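You operate a simulated robot arm through the tools that you are given. There is no shell and no other tool. Be economical: measure what you need, move in short steps, check, and stop when the job is done.

The job below is to be done with a simulated robot arm. You get a single attempt, and the scene is never put back.

JOB
Move the green slider to about 15 CM and change its hoop for the teal one.
Fine: lift the yellow cage hoop out and stand it in the white slot of the tool stand, lead the slider's pointer to the mark, then seat the teal cage hoop in the slider's slot, across both rails. Leave the drive key off and the index pin in. Mind your fingers at frames, clips and levers; drop, knock or topple nothing. Set down upright: yellow cage hoop, teal cage hoop.

It is judged by the outcome, as a careful person would: the job done as asked, and still so three seconds after it is handed in. It fails if anything else is knocked over, pushed out of place, dropped, spilled or broken.

ROBOT AND FRAMES
A 6-joint arm with a two-finger parallel gripper on a trunk, on a base that drives. Base frame: it is fixed to the floor where the robot stands at the start and does not move with it; the origin is under the middle of the robot, x ahead of it, y to its left, z up. Readings come in mm, degrees, newtons and seconds.
With the tool pointing down near the work surface it reaches from about 180 to 760 mm from the robot's upright axis, wherever it stands. Its first joint turns from -166.0 to 166.0 degrees. Places, roughly: blue cage hoop [-3750, -6000, 750]; blue hoop clip [-700, -3600, 1300]; blue mandrel handwheel [-800, -3200, 900]; blue spindle lever [-700, -3200, 1000]; green hoop clip [700, 600, 1300]; green mandrel handwheel [600, 1000, 900]; green slider [600, 100, 1200]; green spindle lever [700, 1000, 1000]; orange hoop clip [0, -1500, 1300]; orange mandrel handwheel [-100, -1100, 900]; orange spindle lever [0, -1100, 1000]; pink cage hoop [-4000, -6000, 750]; slot of the green slider [800, 0, 1200]; white slot of the tool stand [-500, -500, 800]. Payload 3.91 kg.
The TCP is the grasp point between the finger pads, 30 mm short of the fingertips. In the tool frame z runs along the fingers and y along their closing line. Largest opening 110 mm; finger width 20, thickness 10; the body of the gripper, 48 by 112 mm, starts 55 mm behind the TCP.
Orientation is told as [roll, pitch, yaw] about the base's x, y, z axes, in that order, counted from this pose: with the fingers straight down and closing along the base's y, the tool's x points along the base's -x, its y along +y and its z along -z.

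CONTROLS
- The arm moves only by the tool apply_moves. Its argument "plan" is one flat list of numbers, 7 for each row, row after row: the shift along the tool's x, y, z in units of 25 mm (1.0 is 25 mm), then the turn, a rotation vector about the tool's x, y, z in units of 5 degrees (1.0 is 5 degrees), then the finger opening in mm, from 0 to 110. In form: [dx, dy, dz, rx, ry, rz, claw, dx, dy, dz, rx, ry, rz, claw, ...]. A call has 1 to 12 rows; each row shifts and turns the commanded pose from where the row before left it, along the tool's axes as they then stand. A call with a number of a shift or a turn outside -1 to 1 is refused whole. A row lasts 0.2 s, in which the tool goes at most 50 mm and 8.6 degrees; a call with a longer step from one row to the next is refused whole, and so is a gripper value outside its range. Where a pose cannot be reached the arm comes as near as it can. A force on the tool above 40 N (or 10 N above the force at the start of the call, whichever is more), or a blocked arm, ends the call early, and 0.2 s more pass. The fingers move at their own pace (about 45 mm/s each) and stop on an object; they squeeze with about 40 N. The grip force told is the motor's: it shows also when the fingers shut on nothing. Time passes only in rows, and 0.2 s behind the last, so rows that do not move let the fingers close. It gives the time, the measured TCP pose, the force on the tool (base axes), the opening and the grip force at its end, in the units of the frame above (readings bear some noise), with the torque about the TCP (base axes, N m) and any sound that the robot's microphone picked up.
- Cameras (640 x 400 px; columns grow to the right, rows downward): "scene" is now at [-35.2, 89.1, 1540]; the picture's right is [-0.93, -0.36, 0.00], its down [-0.31, 0.80, -0.52] and it looks along [0.19, -0.49, -0.85] (base axes); focal length 214 px, centre (320, 200). "wrist" rides on the gripper at [71, 22, -107] in the tool frame; the picture's right is [-0.29, 0.96, 0.00], its down [-0.76, -0.23, -0.61] and it looks along [-0.58, -0.18, 0.79] (tool axes); focal length 243 px, centre (320, 200). There is no depth. A picture from a camera that has moved, and an enlarged one, comes with that camera's place and axes in the base frame and with its lens.
- snapshot(camera): a new picture of that camera. No time passes.
- raise_lower(by): slides the trunk up (or, below 0, down) by that many mm; the arm and the scene camera ride with it, the base frame stays. It gives what a move gives, with no picture.
- steer(legs): drives the robot by 1 to 6 legs, each [ahead, left, turn to the left] in mm, mm and degrees, along the robot's own axes; the way and the turn of a leg run together, so that a leg with both is an arc; at most 1500 mm and 180 degrees a leg. The arm and the cameras ride along, it lands a little off, and it stops where it bumps. It gives what a move gives.
- aim_head(pan, tilt): turns the head with the scene camera to pan (to the left, within 86 degrees either way) and tilt (down, from -29 to 69), counted from straight ahead of the robot. It gives what a move gives.
- enlarge(camera, box): a new picture of the part [left, top, right, bottom] of that camera's present view, enlarged. No time passes.
- hand_in(): hands the job in; it is judged then, once.

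Work in short steps. Places have to be worked out from the pictures, the camera data and where the tool is seen: move nearer, look again, correct. Check each grasp and each placing, and mend what went wrong. You have 120 turns and 90 pictures in all, those below and enlarged ones among them. Open the gripper and draw the arm clear of the work before you hand the job in, unless the task says otherwise; then end with one line.

The tools are called after "Call:" as name(argument=value, ...) on one line, values as JSON. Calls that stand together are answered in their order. apply_moves: Moves the arm, as the interface text tells. Its arguments: {"type":"object","properties":{"plan":{"type":"array","items":{"type":"number"}}},"required":["plan"]} The other tools are called the same way: raise_lower (by) slides the trunk up or down; steer (legs) drives the base; aim_head (pan, tilt) turns the head that bears the scene camera; snapshot (camera) takes a picture; enlarge (camera, box) takes an enlarged picture of a part of a camera's view; hand_in () hands the job in.

At the start:

```text
time: 0.0
tool_pos: [413.3, -209.7, 999.9]
tool_rot: [0.0, 0.0, -0.1]
force: [0.0, 0.1, -0.6]
moment: [-0.02, 0.03, -0.03]
width: 109.9
gripper_force: 0.1
trunk travel left (down, up): [-525.0, 65.0]
robot x, y, heading: [-1.9, -0.6, 0.0]
head pan, tilt: [-68.9, 58.4]
```

scene: 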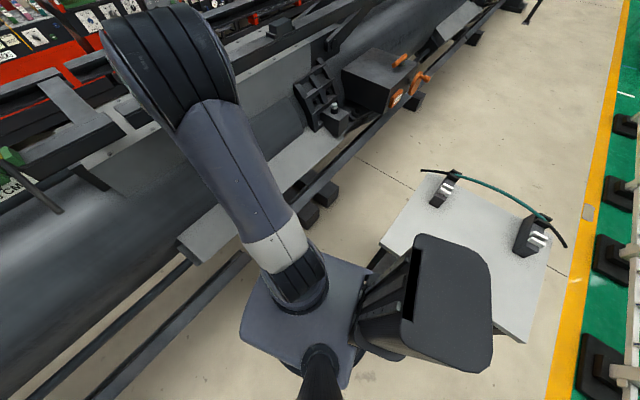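
wrist: 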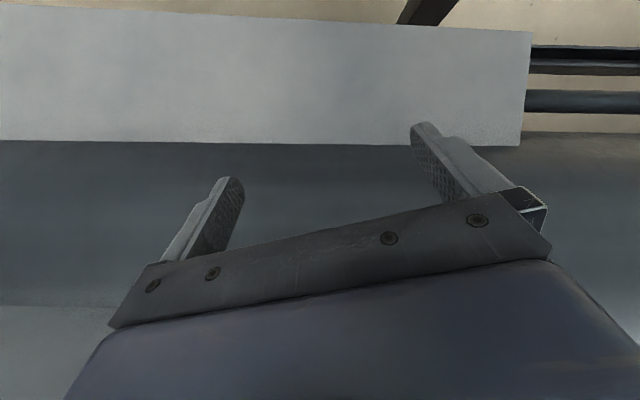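

The first pictures show the tool stand behind me to the right with the teal hoop, and the machine ahead. I turn the head to look at the slider.

Call:
aim_head(pan=5, tilt=25)

Call:
snapshot(camera="scene")

```text
time: 1.5
tool_pos: [412.6, -209.7, 1000.1]
tool_rot: [-0.1, -0.1, 0.1]
force: [0.3, -0.6, -0.7]
moment: [0.02, 0.03, 0.01]
width: 110.1
gripper_force: 0.0
trunk travel left (down, up): [-525.0, 65.0]
robot x, y, heading: [0.9, 5.0, -0.0]
head pan, tilt: [5.0, 25.0]
```

```text
87 pictures are left
camera scene: at [32.0, 161.0, 1588.2], right [0.09, -1.0, 0.0], down [-0.42, -0.04, -0.91], along [0.9, 0.08, -0.42], focal length 214 px, centre (320, 200)
```

scene: 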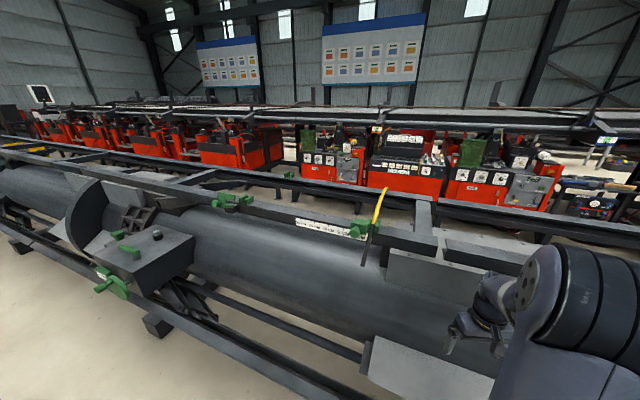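

The slider with the yellow hoop and a scale are visible near (365,230). I enlarge them.

Call:
enlarge(camera="scene", box=[280, 170, 440, 270])

Call:
enlarge(camera="scene", box=[60, 170, 260, 310])

```text
4.00 times, centred on (360, 220) of scene
camera zoom: at [32.0, 161.0, 1588.2], right [0.09, -1.0, 0.0], down [-0.42, -0.04, -0.91], along [0.9, 0.08, -0.42], focal length 858 px, centre (160, 120)
```

zoom: 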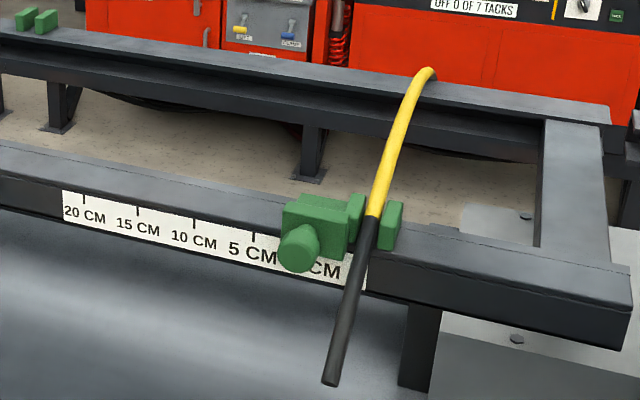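

```text
2.86 times, centred on (160, 240) of scene
camera zoom: at [32.0, 161.0, 1588.2], right [0.09, -1.0, 0.0], down [-0.42, -0.04, -0.91], along [0.9, 0.08, -0.42], focal length 613 px, centre (777, 86)
```

zoom: 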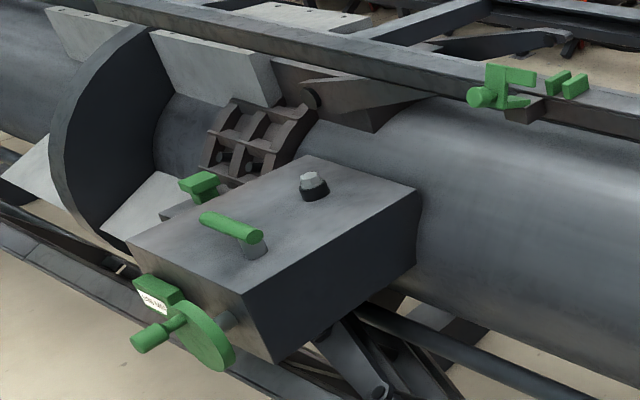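

The slider sits at about 0 CM on the near rail with its knob facing me and the yellow hoop in its slot. Next I look at the tool stand.

Call:
aim_head(pan=-86, tilt=45)

Call:
snapshot(camera="scene")

```text
time: 3.1
tool_pos: [411.8, -211.1, 999.1]
tool_rot: [0.0, 0.0, 0.1]
force: [-0.2, -0.1, -0.1]
moment: [-0.01, -0.01, 0.02]
width: 110.0
gripper_force: 0.1
trunk travel left (down, up): [-525.0, 65.0]
robot x, y, heading: [0.6, 0.3, -0.1]
head pan, tilt: [-85.9, 45.0]
```

```text
84 pictures are left
camera scene: at [-54.0, 71.9, 1557.7], right [-1.0, -0.07, 0.0], down [-0.05, 0.71, -0.71], along [0.05, -0.71, -0.71], focal length 214 px, centre (320, 200)
```

scene: 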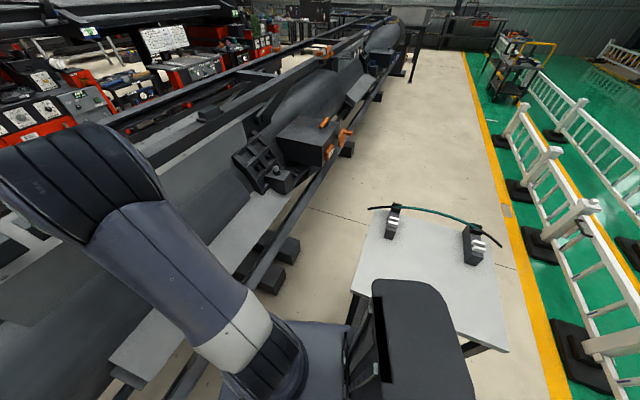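

Call:
enlarge(camera="scene", box=[350, 185, 520, 291])

```text
3.76 times, centred on (435, 238) of scene
camera zoom: at [-54.0, 71.9, 1557.7], right [-1.0, -0.07, 0.0], down [-0.05, 0.71, -0.71], along [0.05, -0.71, -0.71], focal length 807 px, centre (-113, 57)
```

zoom: 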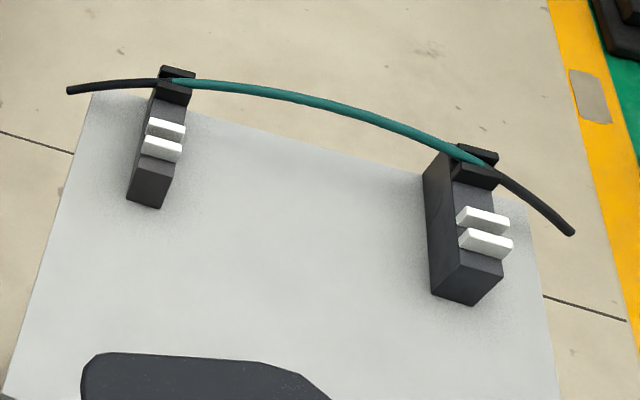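

The stand has two blocks with a black slot (holding teal) and a white slot, centred near (-505,-515). Now I raise the trunk, bring the gripper up in front of the slider, and look from there.

Call:
raise_lower(by=65)

Call:
apply_moves(plan=[0, 0.8, -1, 0, 0, 0, 110, 0, 0.8, -1, 0, 0, 0, 110, 0, 0.8, -1, 0, 0, 0, 110, 0, 0.8, -1, 0, 0, 0, 110, 0, 0.8, -1, 0, 0, 0, 110, 0, 0.8, -1, 0, 0, 0, 110, 0, 0.8, -1, 0, 0, 0, 110, 0, 0.8, -1, 0, 0, 0, 110, 0, 0.8, -1, 0, 0, 0, 110, 0, 0.8, -1, 0, 0, 0, 110, 0, 0.8, -1, 0, 0, 0, 110, 0, 0.8, -1, 0, 0, 0, 110])

Call:
aim_head(pan=0, tilt=25)

Call:
snapshot(camera="scene")

Call:
snapshot(camera="wrist")

```text
time: 4.2
tool_pos: [413.1, -210.0, 1065.3]
tool_rot: [0.0, -0.1, 0.0]
force: [0.2, 1.6, -0.1]
moment: [-0.01, -0.03, 0.0]
width: 110.1
gripper_force: 0.0
trunk travel left (down, up): [-590.0, 0.0]
robot x, y, heading: [1.3, -0.2, -0.1]
head pan, tilt: [-85.9, 45.0]
```

```text
time: 6.8
tool_pos: [412.5, 30.0, 1365.8]
tool_rot: [0.0, 0.1, 0.1]
force: [-0.2, 0.2, -0.2]
moment: [0.01, -0.02, -0.01]
width: 109.9
gripper_force: 0.0
trunk travel left (down, up): [-590.0, 0.0]
robot x, y, heading: [-0.0, -1.4, -0.0]
head pan, tilt: [-85.9, 45.0]
```

```text
time: 8.4
tool_pos: [413.4, 29.5, 1364.3]
tool_rot: [0.0, 0.0, 0.0]
force: [-0.4, 1.2, 0.1]
moment: [0.02, 0.01, 0.01]
width: 110.1
gripper_force: 0.1
trunk travel left (down, up): [-590.0, 0.0]
robot x, y, heading: [-1.0, -0.2, 0.1]
head pan, tilt: [0.0, 25.0]
```

```text
82 pictures are left
camera scene: at [32.4, 153.0, 1653.2], right [0.0, -1.0, 0.0], down [-0.42, 0.0, -0.91], along [0.91, 0.0, -0.42], focal length 214 px, centre (320, 200)
```

scene: 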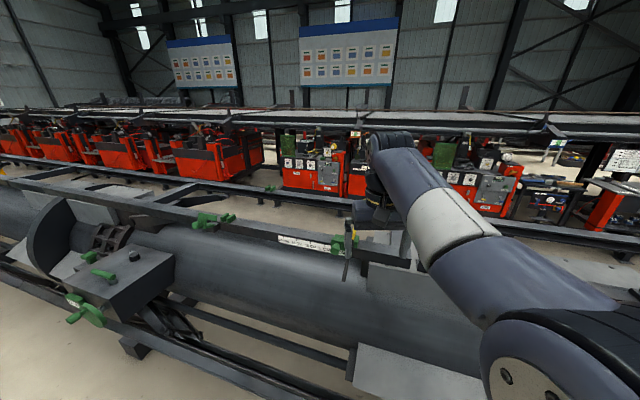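

```text
81 pictures are left
camera wrist: at [341.0, 50.6, 1472.1], right [0.29, 0.96, 0.0], down [0.76, -0.23, 0.61], along [0.58, -0.18, -0.79], focal length 243 px, centre (320, 200)
```

wrist: 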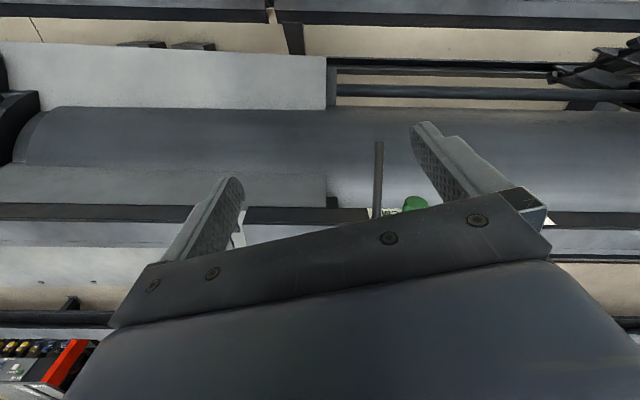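

The near tip of the hoop triangulates to about (486,84,1186). I enlarge the slider again from this higher viewpoint.

Call:
enlarge(camera="scene", box=[270, 190, 390, 290])

```text
4.00 times, centred on (330, 240) of scene
camera zoom: at [32.4, 153.0, 1653.2], right [0.0, -1.0, 0.0], down [-0.42, 0.0, -0.91], along [0.91, 0.0, -0.42], focal length 858 px, centre (280, 40)
```

zoom: 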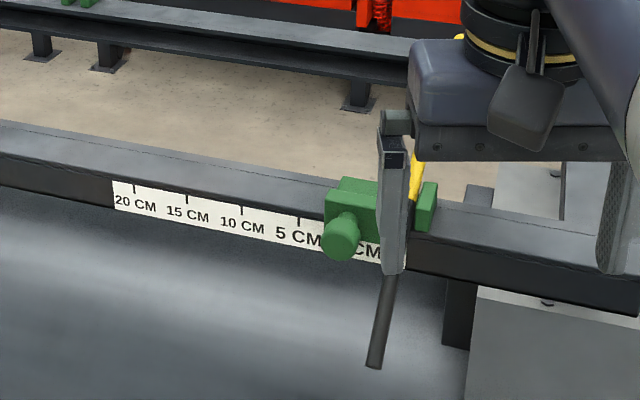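

The scale ticks show the machine is yawed about -17° relative to my base frame (matching the stand), and the hoop centre is near (778,-8), slightly out of reach. I look down to see how much room there is to drive closer.

Call:
aim_head(pan=10, tilt=69)

Call:
snapshot(camera="scene")

Call:
aim_head(pan=70, tilt=60)

Call:
snapshot(camera="scene")

```text
time: 9.5
tool_pos: [412.5, 30.4, 1365.1]
tool_rot: [0.0, 0.0, 0.1]
force: [-0.5, 0.2, 0.6]
moment: [-0.02, -0.01, 0.02]
width: 109.9
gripper_force: 0.1
trunk travel left (down, up): [-590.0, 0.0]
robot x, y, heading: [0.9, 1.2, 0.1]
head pan, tilt: [10.0, 68.8]
```

```text
79 pictures are left
camera scene: at [-4.6, 162.8, 1593.8], right [0.17, -0.98, 0.0], down [-0.92, -0.16, -0.36], along [0.36, 0.06, -0.93], focal length 214 px, centre (320, 200)
```

scene: 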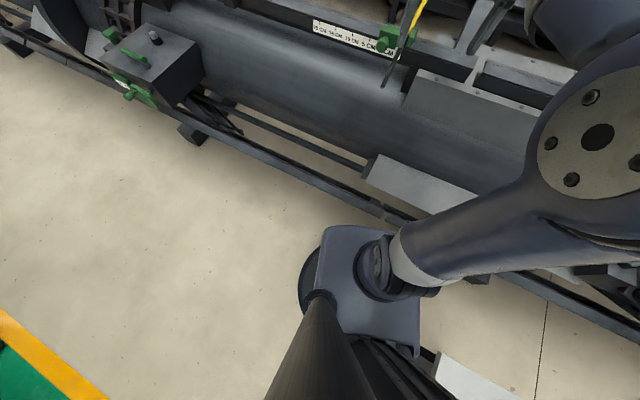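

```text
time: 10.8
tool_pos: [413.2, 30.8, 1365.3]
tool_rot: [0.0, 0.0, 0.1]
force: [-0.5, -0.2, 0.7]
moment: [0.0, -0.02, 0.01]
width: 109.9
gripper_force: 0.1
trunk travel left (down, up): [-590.0, 0.0]
robot x, y, heading: [0.2, 2.8, -0.1]
head pan, tilt: [70.0, 60.0]
```

```text
78 pictures are left
camera scene: at [-36.9, 215.7, 1603.2], right [0.94, -0.34, 0.0], down [-0.3, -0.81, -0.5], along [0.17, 0.47, -0.87], focal length 214 px, centre (320, 200)
```

scene: 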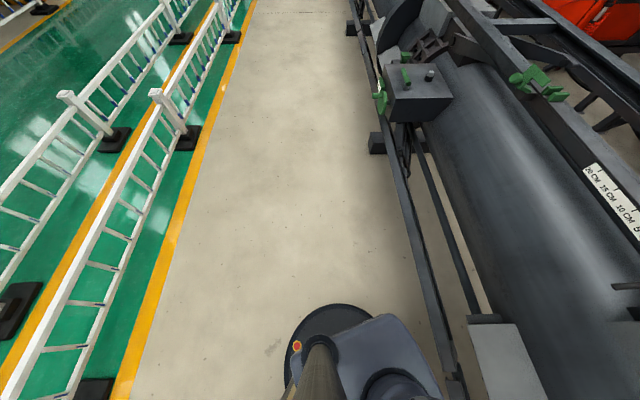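

There is clear floor to the left and a gap in front. I square up to the machine: turn -17.4°, strafe 300 left along the rail, then forward 70.

Call:
steer(legs=[[0, 0, -17.4], [0, 300, 0], [70, 0, 0]])

Call:
aim_head(pan=0, tilt=35)

Call:
snapshot(camera="scene")

Call:
snapshot(camera="wrist")

```text
time: 14.4
tool_pos: [557.2, 166.7, 1363.9]
tool_rot: [0.0, 0.1, -17.2]
force: [-0.2, -0.5, -0.5]
moment: [0.02, 0.02, 0.02]
width: 110.1
gripper_force: 0.1
trunk travel left (down, up): [-590.0, 0.0]
robot x, y, heading: [156.4, 262.3, -17.2]
head pan, tilt: [70.0, 60.0]
```

```text
time: 15.8
tool_pos: [556.1, 168.1, 1363.4]
tool_rot: [0.0, 0.0, -17.3]
force: [1.0, -0.6, 0.3]
moment: [0.01, -0.01, 0.01]
width: 109.8
gripper_force: 0.0
trunk travel left (down, up): [-590.0, 0.0]
robot x, y, heading: [155.1, 260.0, -17.2]
head pan, tilt: [0.0, 35.0]
```

```text
77 pictures are left
camera scene: at [225.6, 400.1, 1637.4], right [-0.3, -0.96, 0.0], down [-0.55, 0.17, -0.82], along [0.78, -0.24, -0.57], focal length 214 px, centre (320, 200)
```

scene: 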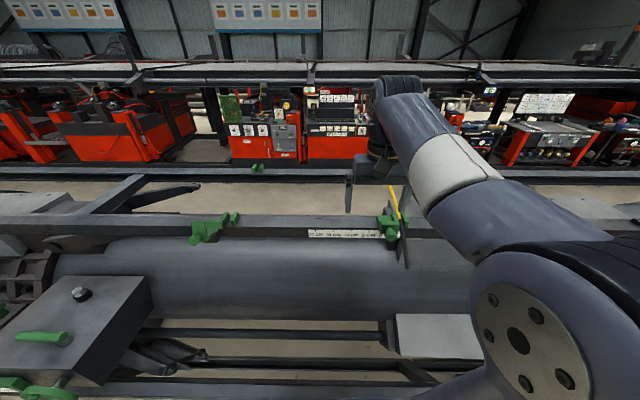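

```text
76 pictures are left
camera wrist: at [494.1, 209.1, 1472.2], right [0.56, 0.83, 0.0], down [0.66, -0.45, 0.61], along [0.5, -0.34, -0.79], focal length 243 px, centre (320, 200)
```

wrist: 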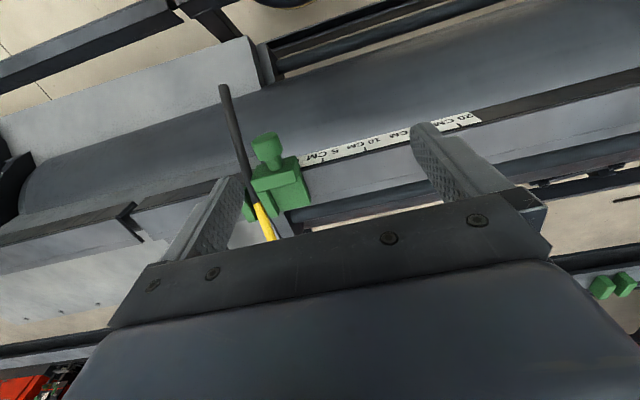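

Now aligned. I enlarge both views for measuring the hoop line and slider.

Call:
enlarge(camera="wrist", box=[200, 70, 500, 250])

Call:
enlarge(camera="scene", box=[290, 160, 450, 280])

```text
2.13 times, centred on (350, 160) of wrist
camera zoom: at [494.1, 209.1, 1472.2], right [0.56, 0.83, 0.0], down [0.66, -0.45, 0.61], along [0.5, -0.34, -0.79], focal length 518 px, centre (256, 285)
```

zoom: 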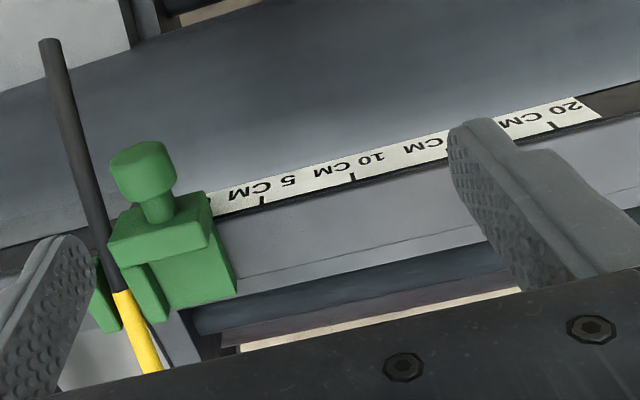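

```text
3.33 times, centred on (370, 220) of scene
camera zoom: at [225.6, 400.1, 1637.4], right [-0.3, -0.96, 0.0], down [-0.55, 0.17, -0.82], along [0.78, -0.24, -0.57], focal length 715 px, centre (153, 133)
```

zoom: 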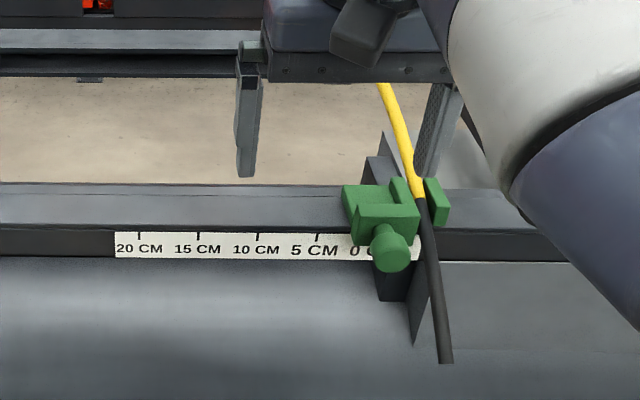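

Hoop plane lies at n≈228 (rail-aligned frame), near tip p≈439, crest estimated p≈745, z≈1287. I move the open gripper above it near p≈707, staying high.

Call:
apply_moves(plan=[-1, -0.43, 0, 0, 0, 0, 110, -1, -0.43, 0, 0, 0, 0, 110, -1, -0.43, 0, 0, 0, 0, 110, -1, -0.43, 0, 0, 0, 0, 110, -1, -0.43, 0, 0, 0, 0, 110, -1, -0.43, 0, 0, 0, 0, 110, -1, -0.43, 0, 0, 0, 0, 110, -1, -0.43, 0, 0, 0, 0, 110, -1, -0.43, 0, 0, 0, 0, 110])

Call:
snapshot(camera="wrist")

Call:
enlarge(camera="scene", box=[300, 100, 480, 220])

```text
time: 17.8
tool_pos: [719.7, 17.8, 1335.3]
tool_rot: [0.0, -0.3, -17.3]
force: [-0.1, -0.2, -0.1]
moment: [-0.05, 0.0, 0.0]
width: 110.0
gripper_force: 0.2
out of reach, approached as far as the arm can: row 7, 8, 9
trunk travel left (down, up): [-590.0, 0.0]
robot x, y, heading: [155.3, 262.8, -17.4]
head pan, tilt: [0.0, 35.0]
```

```text
73 pictures are left
camera wrist: at [658.5, 58.9, 1442.8], right [0.56, 0.83, 0.0], down [0.66, -0.44, 0.61], along [0.51, -0.34, -0.79], focal length 243 px, centre (320, 200)
```

wrist: 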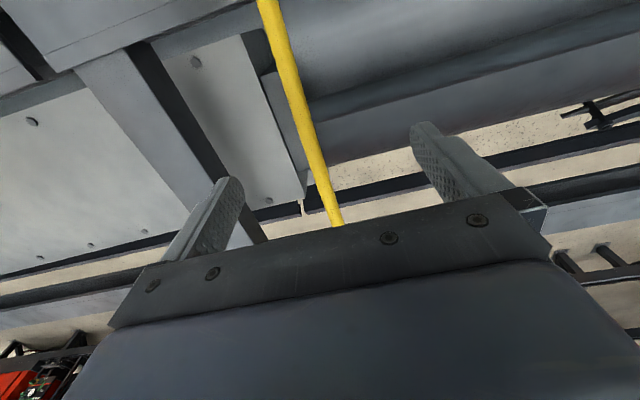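

```text
3.33 times, centred on (390, 160) of scene
camera zoom: at [225.7, 399.8, 1637.5], right [-0.3, -0.95, 0.0], down [-0.55, 0.17, -0.82], along [0.78, -0.24, -0.57], focal length 715 px, centre (87, 333)
```

zoom: 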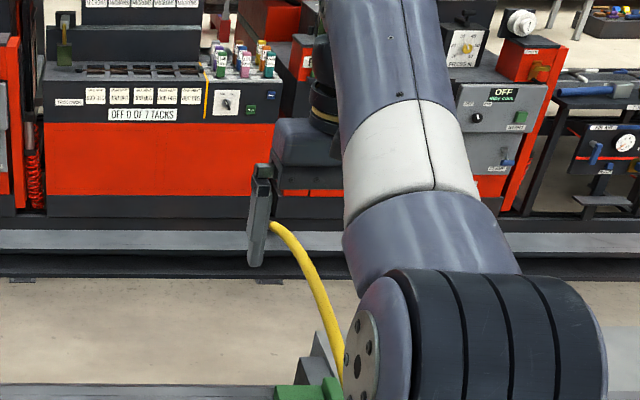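

Reach ends near p≈682 at this height, so I need to drive slightly closer. I back the tool to a safe height and check the gap in front of the base.

Call:
apply_moves(plan=[1, 0, -0.6, 0, 0, 0, 110, 1, 0, -0.6, 0, 0, 0, 110])

Call:
aim_head(pan=45, tilt=69)

Call:
snapshot(camera="scene")

```text
time: 18.4
tool_pos: [672.6, 32.7, 1365.2]
tool_rot: [0.0, 0.0, -17.3]
force: [0.1, -1.3, 0.2]
moment: [-0.02, -0.03, -0.03]
width: 110.0
gripper_force: 0.0
trunk travel left (down, up): [-590.0, 0.0]
robot x, y, heading: [152.7, 262.1, -17.1]
head pan, tilt: [0.0, 35.0]
```

```text
time: 19.5
tool_pos: [673.4, 32.0, 1363.9]
tool_rot: [0.1, -0.1, -17.3]
force: [0.1, -0.1, 0.3]
moment: [-0.02, 0.0, -0.03]
width: 110.2
gripper_force: 0.1
trunk travel left (down, up): [-590.0, 0.0]
robot x, y, heading: [152.4, 261.6, -17.4]
head pan, tilt: [45.0, 68.8]
```

```text
71 pictures are left
camera scene: at [191.1, 452.2, 1593.8], right [0.46, -0.89, 0.0], down [-0.83, -0.43, -0.36], along [0.32, 0.17, -0.93], focal length 214 px, centre (320, 200)
```

scene: 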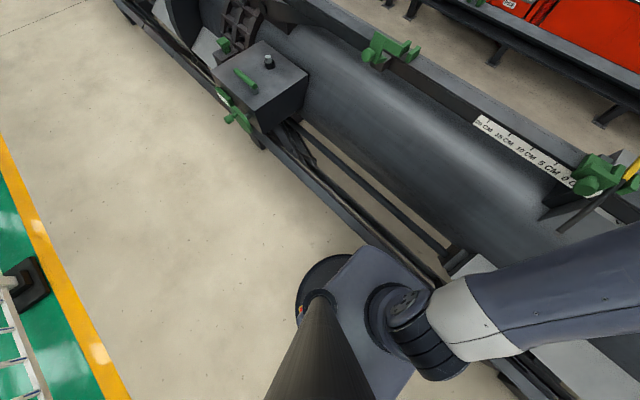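

The gap is only ~40 mm, so rather than driving closer I pitch the tool 30° forward within the hoop's plane, which gains reach. Then I move on above the crest.

Call:
apply_moves(plan=[0, 0, 0, 0, -1, 0, 110, 0, 0, 0, 0, -1, 0, 110, 0, 0, 0, 0, -1, 0, 110, 0, 0, 0, 0, -1, 0, 110, 0, 0, 0, 0, -1, 0, 110, 0, 0, 0, 0, -1, 0, 110, -0.707, 0, 0.408, 0, 0, 0, 110, -0.707, 0, 0.408, 0, 0, 0, 110, -0.707, 0, 0.408, 0, 0, 0, 110, -0.707, 0, 0.408, 0, 0, 0, 110, -0.707, 0, 0.408, 0, 0, 0, 110])

Call:
aim_head(pan=0, tilt=25)

Call:
snapshot(camera="wrist")

Call:
enlarge(camera="scene", box=[280, 120, 480, 260])

```text
time: 21.9
tool_pos: [769.8, 3.4, 1364.9]
tool_rot: [-0.1, -29.9, -17.2]
force: [0.0, -0.6, -0.7]
moment: [0.02, -0.03, 0.06]
width: 110.2
gripper_force: 0.0
trunk travel left (down, up): [-590.0, 0.0]
robot x, y, heading: [156.4, 261.9, -17.4]
head pan, tilt: [45.0, 68.8]
```

```text
time: 23.0
tool_pos: [769.9, 2.0, 1365.6]
tool_rot: [0.0, -30.0, -17.3]
force: [0.0, -0.2, -0.1]
moment: [0.0, 0.01, -0.02]
width: 110.3
gripper_force: 0.0
trunk travel left (down, up): [-590.0, 0.0]
robot x, y, heading: [150.7, 263.1, -17.1]
head pan, tilt: [0.0, 25.0]
```

```text
70 pictures are left
camera wrist: at [665.3, 56.4, 1423.1], right [0.52, 0.84, 0.14], down [0.27, -0.33, 0.91], along [0.81, -0.44, -0.4], focal length 243 px, centre (320, 200)
```

wrist: 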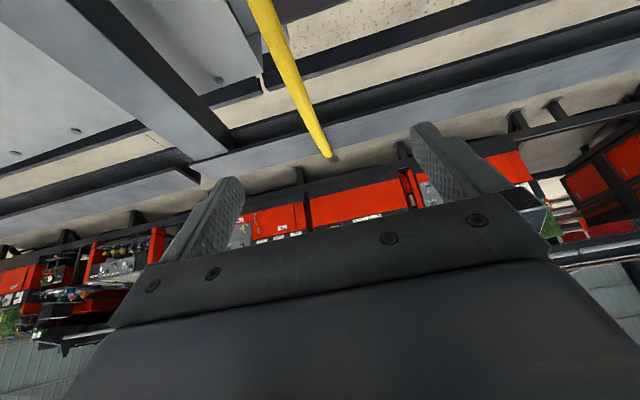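

```text
2.86 times, centred on (380, 190) of scene
camera zoom: at [229.5, 398.9, 1653.2], right [-0.3, -0.96, 0.0], down [-0.4, 0.13, -0.91], along [0.87, -0.27, -0.42], focal length 613 px, centre (149, 229)
```

zoom: 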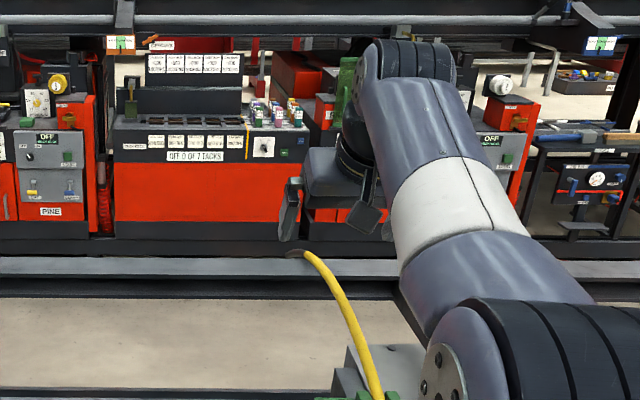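

The hoop's far colour boundary puts its middle at p≈716, crest z≈1279, n≈227. I lower to straddle it there and check before closing.

Call:
apply_moves(plan=[0.6, -0.035, 0.67, 0, 0, 0, 110, 0.6, -0.035, 0.67, 0, 0, 0, 110, 0.6, -0.035, 0.67, 0, 0, 0, 110, 0.6, -0.035, 0.67, 0, 0, 0, 110])

Call:
snapshot(camera="wrist")

Call:
enlarge(camera="scene", box=[280, 120, 480, 260])

```text
time: 24.0
tool_pos: [752.2, 3.4, 1277.8]
tool_rot: [0.0, -30.1, -17.4]
force: [-0.1, -0.2, 0.1]
moment: [0.04, 0.0, 0.0]
width: 109.9
gripper_force: 0.0
trunk travel left (down, up): [-590.0, 0.0]
robot x, y, heading: [148.5, 263.5, -17.4]
head pan, tilt: [0.0, 25.0]
```

```text
68 pictures are left
camera wrist: at [647.8, 58.1, 1335.2], right [0.52, 0.84, 0.15], down [0.27, -0.32, 0.91], along [0.81, -0.44, -0.4], focal length 243 px, centre (320, 200)
```

wrist: 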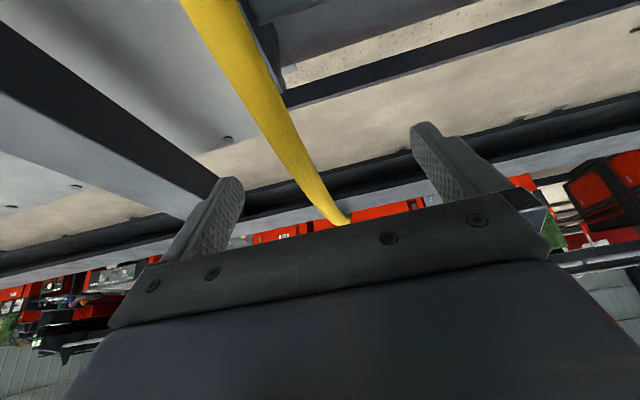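

```text
2.86 times, centred on (380, 190) of scene
camera zoom: at [229.5, 398.8, 1653.3], right [-0.3, -0.95, 0.0], down [-0.4, 0.13, -0.91], along [0.87, -0.27, -0.42], focal length 613 px, centre (149, 229)
```

zoom: 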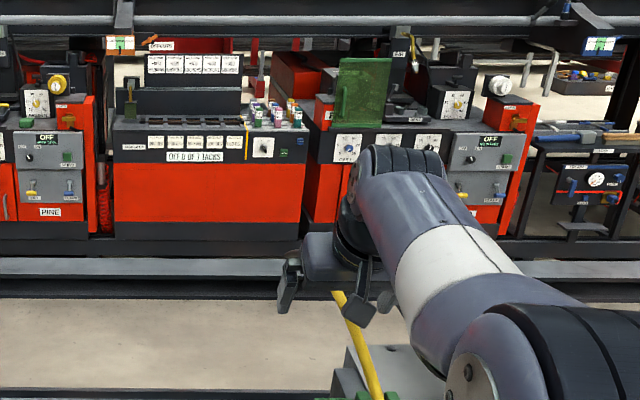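

The hoop passes almost through the grasp point. I close part-way and look before gripping.

Call:
apply_moves(plan=[0, 0, 0, 0, 0, 0, 40, 0, 0, 0, 0, 0, 0, 40, 0, 0, 0, 0, 0, 0, 40, 0, 0, 0, 0, 0, 0, 40])

Call:
enlarge(camera="wrist", box=[220, 100, 440, 240])

```text
time: 25.0
tool_pos: [752.6, 2.8, 1278.6]
tool_rot: [0.2, -30.1, -17.3]
force: [-0.8, -0.8, -0.4]
moment: [-0.03, 0.02, 0.02]
width: 39.8
gripper_force: 0.2
trunk travel left (down, up): [-590.0, 0.0]
robot x, y, heading: [148.7, 259.5, -17.3]
head pan, tilt: [0.0, 25.0]
```

```text
2.86 times, centred on (330, 170) of wrist
camera zoom: at [647.8, 58.1, 1335.1], right [0.52, 0.84, 0.14], down [0.27, -0.33, 0.91], along [0.81, -0.44, -0.4], focal length 693 px, centre (291, 286)
```

zoom: 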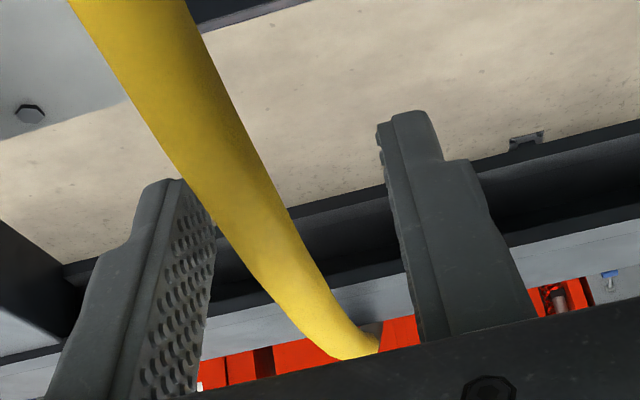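

The hoop is between the pads, slightly toward the -n side. I shift 5 mm that way and close.

Call:
apply_moves(plan=[0, -0.2, 0, 0, 0, 0, 30, 0, 0, 0, 0, 0, 0, 22, 0, 0, 0, 0, 0, 0, 18, 0, 0, 0, 0, 0, 0, 14, 0, 0, 0, 0, 0, 0, 0, 0, 0, 0, 0, 0, 0, 0, 0, 0, 0, 0, 0, 0, 0])

Call:
enlarge(camera="wrist", box=[220, 100, 440, 240])

```text
time: 26.6
tool_pos: [750.0, -1.3, 1278.3]
tool_rot: [0.0, -30.0, -17.3]
force: [0.1, 0.6, 0.2]
moment: [0.03, 0.0, -0.4]
width: 11.8
gripper_force: 40.1
trunk travel left (down, up): [-590.0, 0.0]
robot x, y, heading: [156.1, 262.7, -17.4]
head pan, tilt: [0.0, 25.0]
```

```text
2.86 times, centred on (330, 170) of wrist
camera zoom: at [646.1, 53.3, 1335.4], right [0.52, 0.84, 0.14], down [0.27, -0.33, 0.91], along [0.81, -0.44, -0.4], focal length 693 px, centre (291, 286)
```

zoom: 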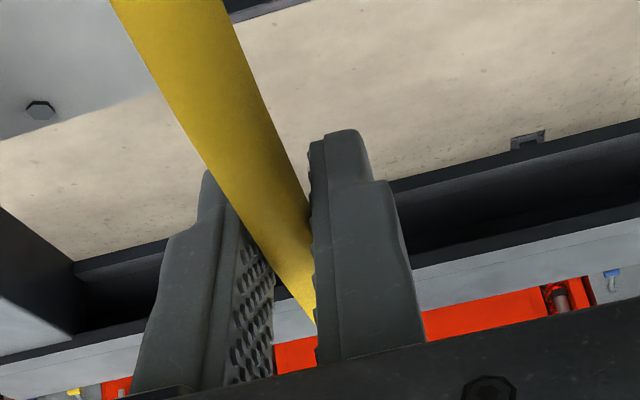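

Gripped at 11.8 mm width. I lift straight up in small steps.

Call:
apply_moves(plan=[-0.2, 0, -0.346, 0, 0, 0, 0, -0.2, 0, -0.346, 0, 0, 0, 0, -0.2, 0, -0.346, 0, 0, 0, 0, -0.2, 0, -0.346, 0, 0, 0, 0])

Call:
snapshot(camera="scene")

```text
time: 27.6
tool_pos: [750.7, 1.1, 1316.5]
tool_rot: [0.0, -30.0, -17.4]
force: [-0.6, 0.4, -4.6]
moment: [-0.01, 0.01, 0.02]
width: 11.8
gripper_force: 40.1
trunk travel left (down, up): [-590.0, 0.0]
robot x, y, heading: [154.2, 262.3, -17.5]
head pan, tilt: [0.0, 25.0]
```

```text
64 pictures are left
camera scene: at [229.9, 398.6, 1653.2], right [-0.3, -0.95, 0.0], down [-0.4, 0.13, -0.91], along [0.87, -0.27, -0.42], focal length 214 px, centre (320, 200)
```

scene: 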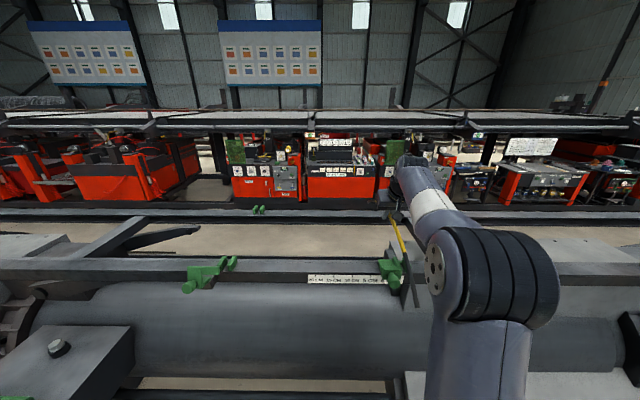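

The hoop lifts freely (about 4.6 N, balanced). I lift 60 mm more and look.

Call:
apply_moves(plan=[-0.3, 0, -0.52, 0, 0, 0, 0, -0.3, 0, -0.52, 0, 0, 0, 0, -0.3, 0, -0.52, 0, 0, 0, 0, -0.3, 0, -0.52, 0, 0, 0, 0])

Call:
enlarge(camera="scene", box=[290, 180, 450, 310])

Call:
snapshot(camera="wrist")

```text
time: 28.6
tool_pos: [750.4, -0.6, 1377.1]
tool_rot: [0.0, -30.1, -17.2]
force: [-0.8, 0.1, -5.6]
moment: [0.02, 0.01, -0.02]
width: 11.6
gripper_force: 39.6
trunk travel left (down, up): [-590.0, 0.0]
robot x, y, heading: [152.3, 262.2, -17.2]
head pan, tilt: [0.0, 25.0]
```

```text
3.08 times, centred on (370, 245) of scene
camera zoom: at [229.8, 398.6, 1653.2], right [-0.3, -0.95, 0.0], down [-0.4, 0.13, -0.91], along [0.87, -0.27, -0.42], focal length 660 px, centre (166, 62)
```

zoom: 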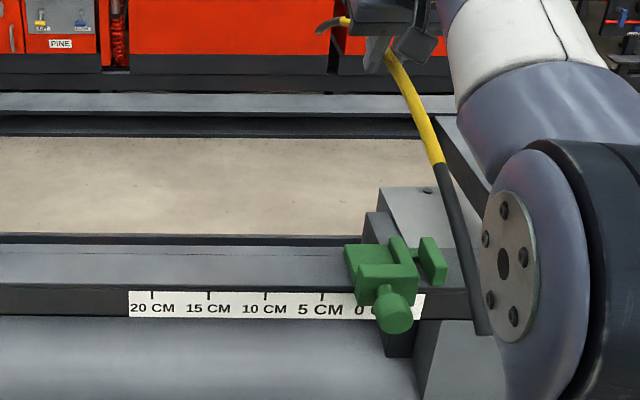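

```text
62 pictures are left
camera wrist: at [646.2, 53.6, 1435.0], right [0.52, 0.84, 0.14], down [0.27, -0.33, 0.91], along [0.81, -0.44, -0.4], focal length 243 px, centre (320, 200)
```

wrist: 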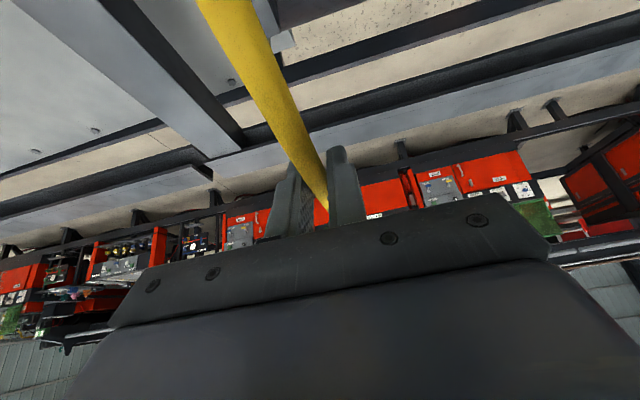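

Hoop is clear of the slider. The stand's white slot runs parallel to the hoop's current orientation, so I can carry it by pure translation: back up about 1046, later strafe right. First back up.

Call:
steer(legs=[[-600, 0, 0]])

Call:
aim_head(pan=-70, tilt=45)

Call:
snapshot(camera="scene")

Call:
snapshot(camera="wrist")

```text
time: 32.0
tool_pos: [181.6, 172.9, 1377.3]
tool_rot: [0.0, -30.0, -17.8]
force: [-0.5, 0.4, -5.3]
moment: [-0.03, 0.04, 0.01]
width: 12.0
gripper_force: 39.8
trunk travel left (down, up): [-590.0, 0.0]
robot x, y, heading: [-413.6, 443.4, -17.7]
head pan, tilt: [0.0, 25.0]
```

```text
time: 33.4
tool_pos: [183.0, 173.1, 1377.0]
tool_rot: [0.0, -29.8, -17.7]
force: [0.1, 0.2, -5.9]
moment: [0.0, 0.01, 0.01]
width: 11.7
gripper_force: 39.9
trunk travel left (down, up): [-590.0, 0.0]
robot x, y, heading: [-416.4, 440.9, -17.9]
head pan, tilt: [-70.0, 45.0]
```

```text
61 pictures are left
camera scene: at [-419.7, 524.0, 1622.7], right [-1.0, -0.04, 0.0], down [-0.03, 0.71, -0.71], along [0.03, -0.71, -0.71], focal length 214 px, centre (320, 200)
```

scene: 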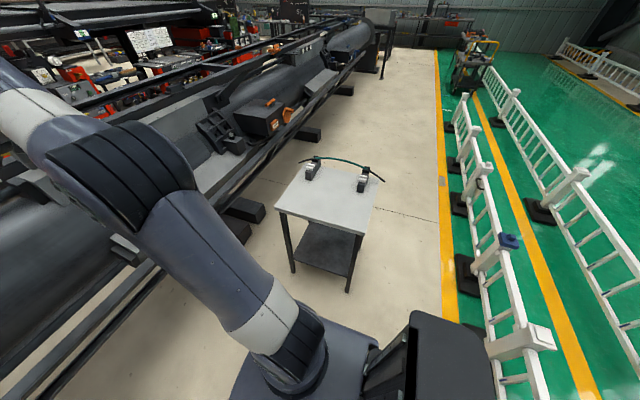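

```text
60 pictures are left
camera wrist: at [78.0, 228.2, 1434.7], right [0.53, 0.83, 0.14], down [0.27, -0.33, 0.91], along [0.8, -0.44, -0.4], focal length 243 px, centre (320, 200)
```

wrist: 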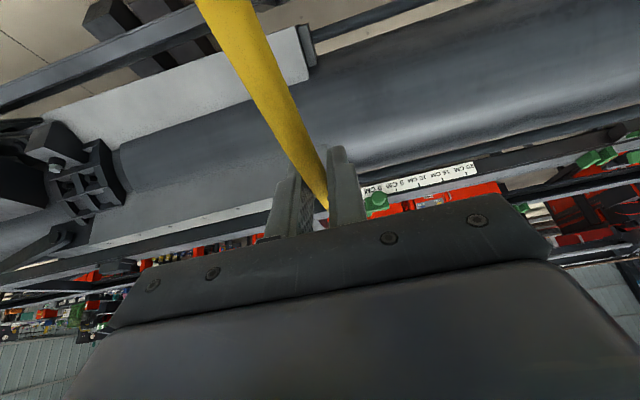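

Fence feet are at p≈-1345, so there's room for the base at p≈-950. I enlarge the stand for triangulation.

Call:
enlarge(camera="scene", box=[290, 145, 390, 215])

```text
5.71 times, centred on (340, 180) of scene
camera zoom: at [-419.7, 524.0, 1622.7], right [-1.0, -0.04, 0.0], down [-0.03, 0.71, -0.71], along [0.03, -0.71, -0.71], focal length 1226 px, centre (206, 314)
```

zoom: 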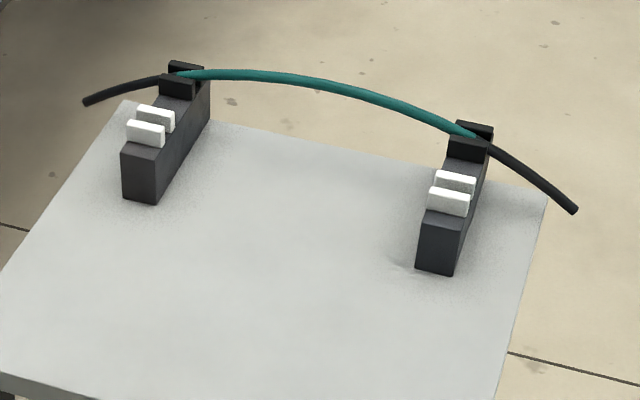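

Triangulated: white slot tab tops at about (-318,-518,860) and (-621,-421,859), spacing 318 mm, yaw -17.8°. I drive back 424 and strafe right 811 with the hoop held high.

Call:
steer(legs=[[-424, 0, 0], [0, -811, 0]])

Call:
aim_head(pan=-15, tilt=45)

Call:
snapshot(camera="scene")

Call:
snapshot(camera="wrist")

```text
time: 39.9
tool_pos: [-479.6, -468.2, 1377.1]
tool_rot: [0.0, -29.9, -18.6]
force: [0.0, -0.9, -5.8]
moment: [0.03, -0.03, -0.02]
width: 11.6
gripper_force: 39.9
trunk travel left (down, up): [-590.0, 0.0]
robot x, y, heading: [-1068.4, -191.2, -18.6]
head pan, tilt: [-70.0, 45.0]
```

```text
time: 41.2
tool_pos: [-479.6, -468.5, 1377.8]
tool_rot: [0.0, -29.9, -18.6]
force: [0.2, -0.7, -5.0]
moment: [0.0, 0.02, -0.03]
width: 11.9
gripper_force: 40.1
trunk travel left (down, up): [-590.0, 0.0]
robot x, y, heading: [-1072.3, -197.7, -18.4]
head pan, tilt: [-15.0, 45.0]
```

```text
58 pictures are left
camera scene: at [-1010.6, -74.1, 1622.6], right [-0.55, -0.83, 0.0], down [-0.59, 0.39, -0.71], along [0.59, -0.39, -0.71], focal length 214 px, centre (320, 200)
```

scene: 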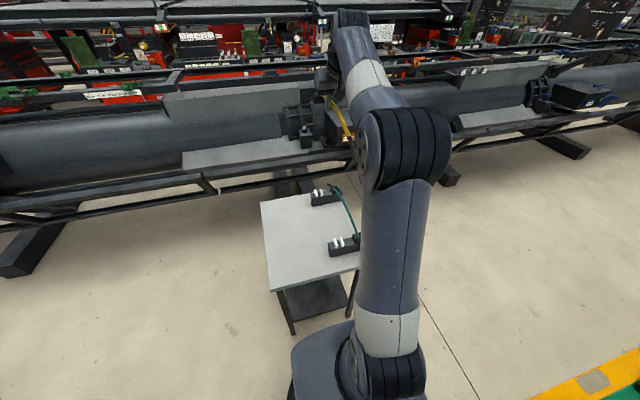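

```text
57 pictures are left
camera wrist: at [-582.5, -412.7, 1434.6], right [0.54, 0.83, 0.14], down [0.26, -0.33, 0.91], along [0.8, -0.45, -0.4], focal length 243 px, centre (320, 200)
```

wrist: 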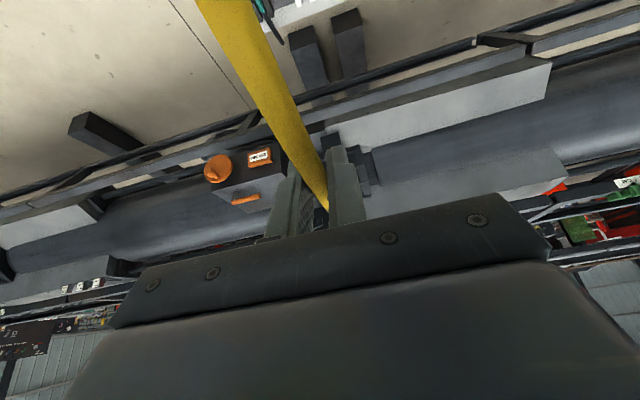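

I'm over the stand within about 10 mm. The elbow is high and the shoulder near the column, so I lower the trunk 380 mm (hoop tips stay above the tabs) and look.

Call:
raise_lower(by=-380)

Call:
snapshot(camera="scene")

Call:
snapshot(camera="wrist")

```text
time: 44.8
tool_pos: [-480.5, -468.3, 997.2]
tool_rot: [0.0, -30.0, -18.6]
force: [-0.6, -0.6, -5.2]
moment: [-0.02, 0.02, -0.01]
width: 11.9
gripper_force: 40.4
trunk travel left (down, up): [-210.0, 380.0]
robot x, y, heading: [-1071.8, -192.6, -18.5]
head pan, tilt: [-15.0, 45.0]
```

```text
56 pictures are left
camera scene: at [-1010.7, -73.9, 1242.7], right [-0.55, -0.83, 0.0], down [-0.59, 0.39, -0.71], along [0.59, -0.39, -0.71], focal length 214 px, centre (320, 200)
```

scene: 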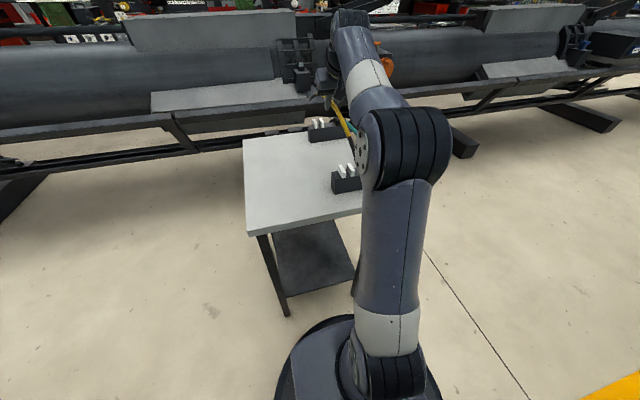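

```text
55 pictures are left
camera wrist: at [-582.6, -412.7, 1054.6], right [0.54, 0.83, 0.14], down [0.26, -0.33, 0.91], along [0.8, -0.45, -0.4], focal length 243 px, centre (320, 200)
```

wrist: 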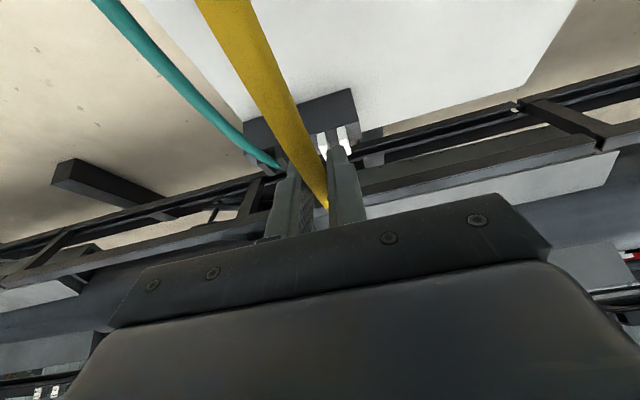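

I enlarge both views to judge the alignment of the hoop over the white tabs.

Call:
enlarge(camera="scene", box=[290, 90, 390, 210])

Call:
enlarge(camera="wrist", box=[220, 70, 400, 220])

```text
3.33 times, centred on (340, 150) of scene
camera zoom: at [-1010.7, -73.9, 1242.7], right [-0.55, -0.83, 0.0], down [-0.59, 0.39, -0.71], along [0.59, -0.39, -0.71], focal length 715 px, centre (253, 367)
```

zoom: 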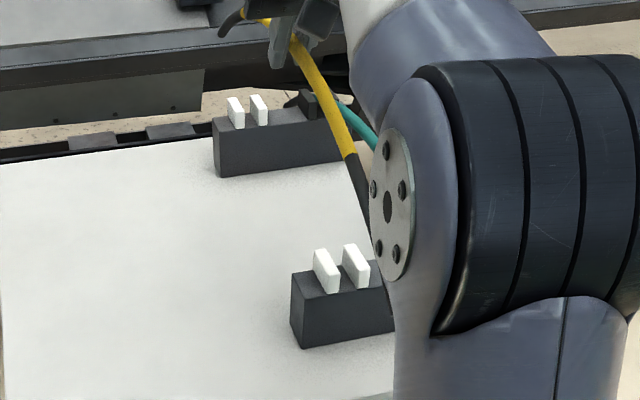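

```text
2.67 times, centred on (310, 145) of wrist
camera zoom: at [-582.6, -412.7, 1054.6], right [0.54, 0.83, 0.14], down [0.26, -0.33, 0.91], along [0.8, -0.45, -0.4], focal length 647 px, centre (347, 347)
```

zoom: 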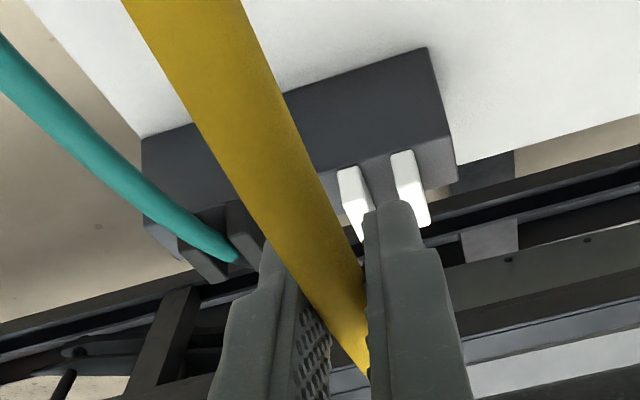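

Relative to the tool, the white slot is about 2.7 mm toward -n and the hoop is yawed about 1.3° in the grip. I correct both and lower 60 mm, then check again.

Call:
apply_moves(plan=[0, -0.108, 0, -0.13, 0, -0.225, 0, 0.4, 0, 0.693, 0, 0, 0, 0, 0.4, 0, 0.693, 0, 0, 0, 0, 0.4, 0, 0.693, 0, 0, 0, 0])

Call:
enlarge(camera="scene", box=[290, 90, 390, 210])

Call:
enlarge(camera="wrist", box=[220, 70, 400, 220])

```text
time: 45.8
tool_pos: [-480.6, -471.9, 939.3]
tool_rot: [0.0, -30.0, -17.3]
force: [-0.2, -0.4, -5.2]
moment: [0.01, 0.04, -0.01]
width: 11.6
gripper_force: 40.4
trunk travel left (down, up): [-210.0, 380.0]
robot x, y, heading: [-1065.7, -192.2, -18.5]
head pan, tilt: [-15.0, 45.0]
```

```text
3.33 times, centred on (340, 150) of scene
camera zoom: at [-1010.8, -73.9, 1242.7], right [-0.55, -0.83, 0.0], down [-0.59, 0.39, -0.71], along [0.59, -0.39, -0.71], focal length 715 px, centre (253, 367)
```

zoom: 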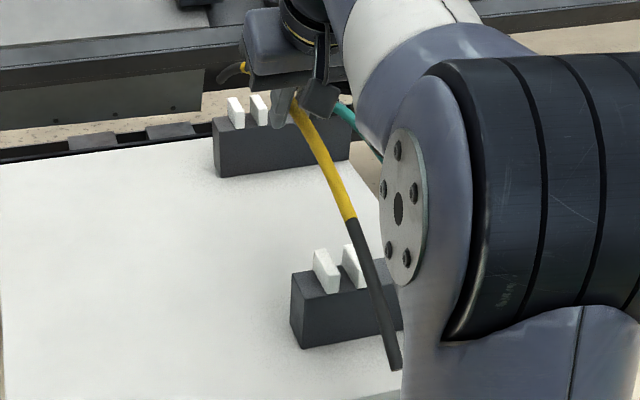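

```text
2.67 times, centred on (310, 145) of wrist
camera zoom: at [-584.7, -417.7, 995.5], right [0.52, 0.84, 0.14], down [0.27, -0.33, 0.91], along [0.81, -0.44, -0.4], focal length 647 px, centre (347, 347)
```

zoom: 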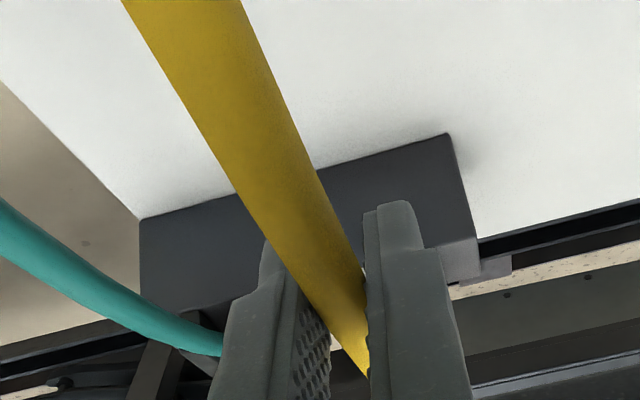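

Near end is aligned. The far end is uncertain by a few mm, so I enlarge the far block more tightly.

Call:
enlarge(camera="scene", box=[315, 100, 355, 125])

Call:
snapshot(camera="wrist")

```text
16.00 times, centred on (335, 112) of scene
camera zoom: at [-1010.8, -73.9, 1242.7], right [-0.55, -0.83, 0.0], down [-0.59, 0.39, -0.71], along [0.59, -0.39, -0.71], focal length 3432 px, centre (80, 1600)
```

zoom: 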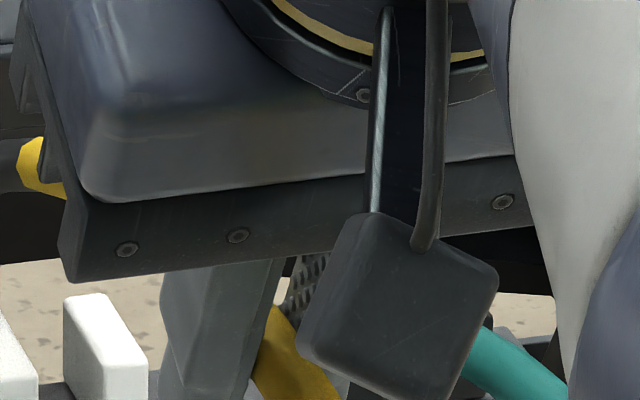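

```text
49 pictures are left
camera wrist: at [-584.7, -417.7, 995.5], right [0.52, 0.84, 0.14], down [0.27, -0.33, 0.91], along [0.81, -0.44, -0.4], focal length 243 px, centre (320, 200)
```

wrist: 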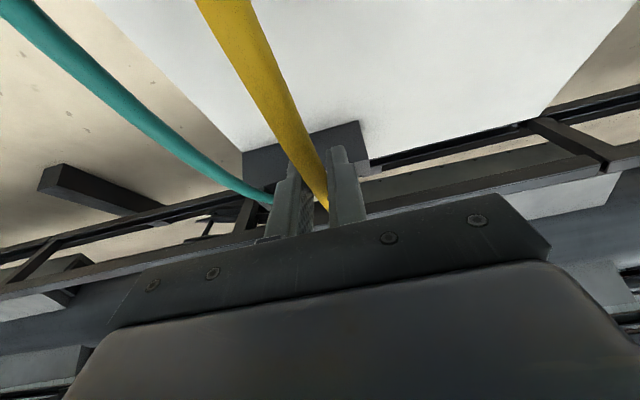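

Far end looks over the slot to within ~3 mm. I lower 35 mm to bring the hoop just above the tab tops and look again.

Call:
apply_moves(plan=[0.35, 0, 0.606, 0, 0, 0, 0, 0.35, 0, 0.606, 0, 0, 0, 0])

Call:
enlarge(camera="scene", box=[310, 100, 382, 190])

```text
time: 46.4
tool_pos: [-481.4, -471.7, 901.1]
tool_rot: [0.0, -29.9, -17.4]
force: [-1.0, -1.6, -5.9]
moment: [-0.06, 0.15, -0.3]
width: 11.8
gripper_force: 40.0
trunk travel left (down, up): [-210.0, 380.0]
robot x, y, heading: [-1072.6, -190.0, -18.6]
head pan, tilt: [-15.0, 45.0]
```

```text
4.44 times, centred on (346, 145) of scene
camera zoom: at [-1010.7, -74.1, 1242.6], right [-0.55, -0.83, 0.0], down [-0.59, 0.39, -0.71], along [0.59, -0.39, -0.71], focal length 953 px, centre (204, 444)
```

zoom: 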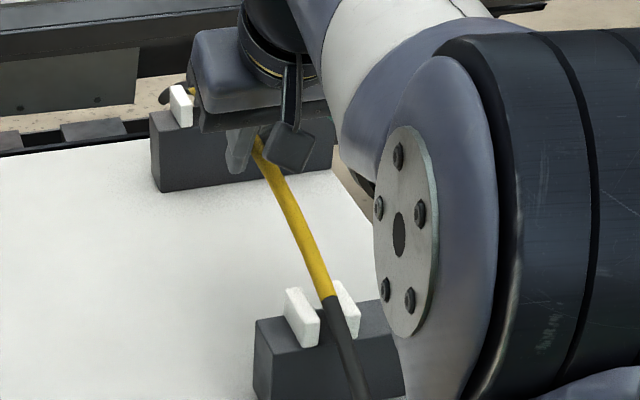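

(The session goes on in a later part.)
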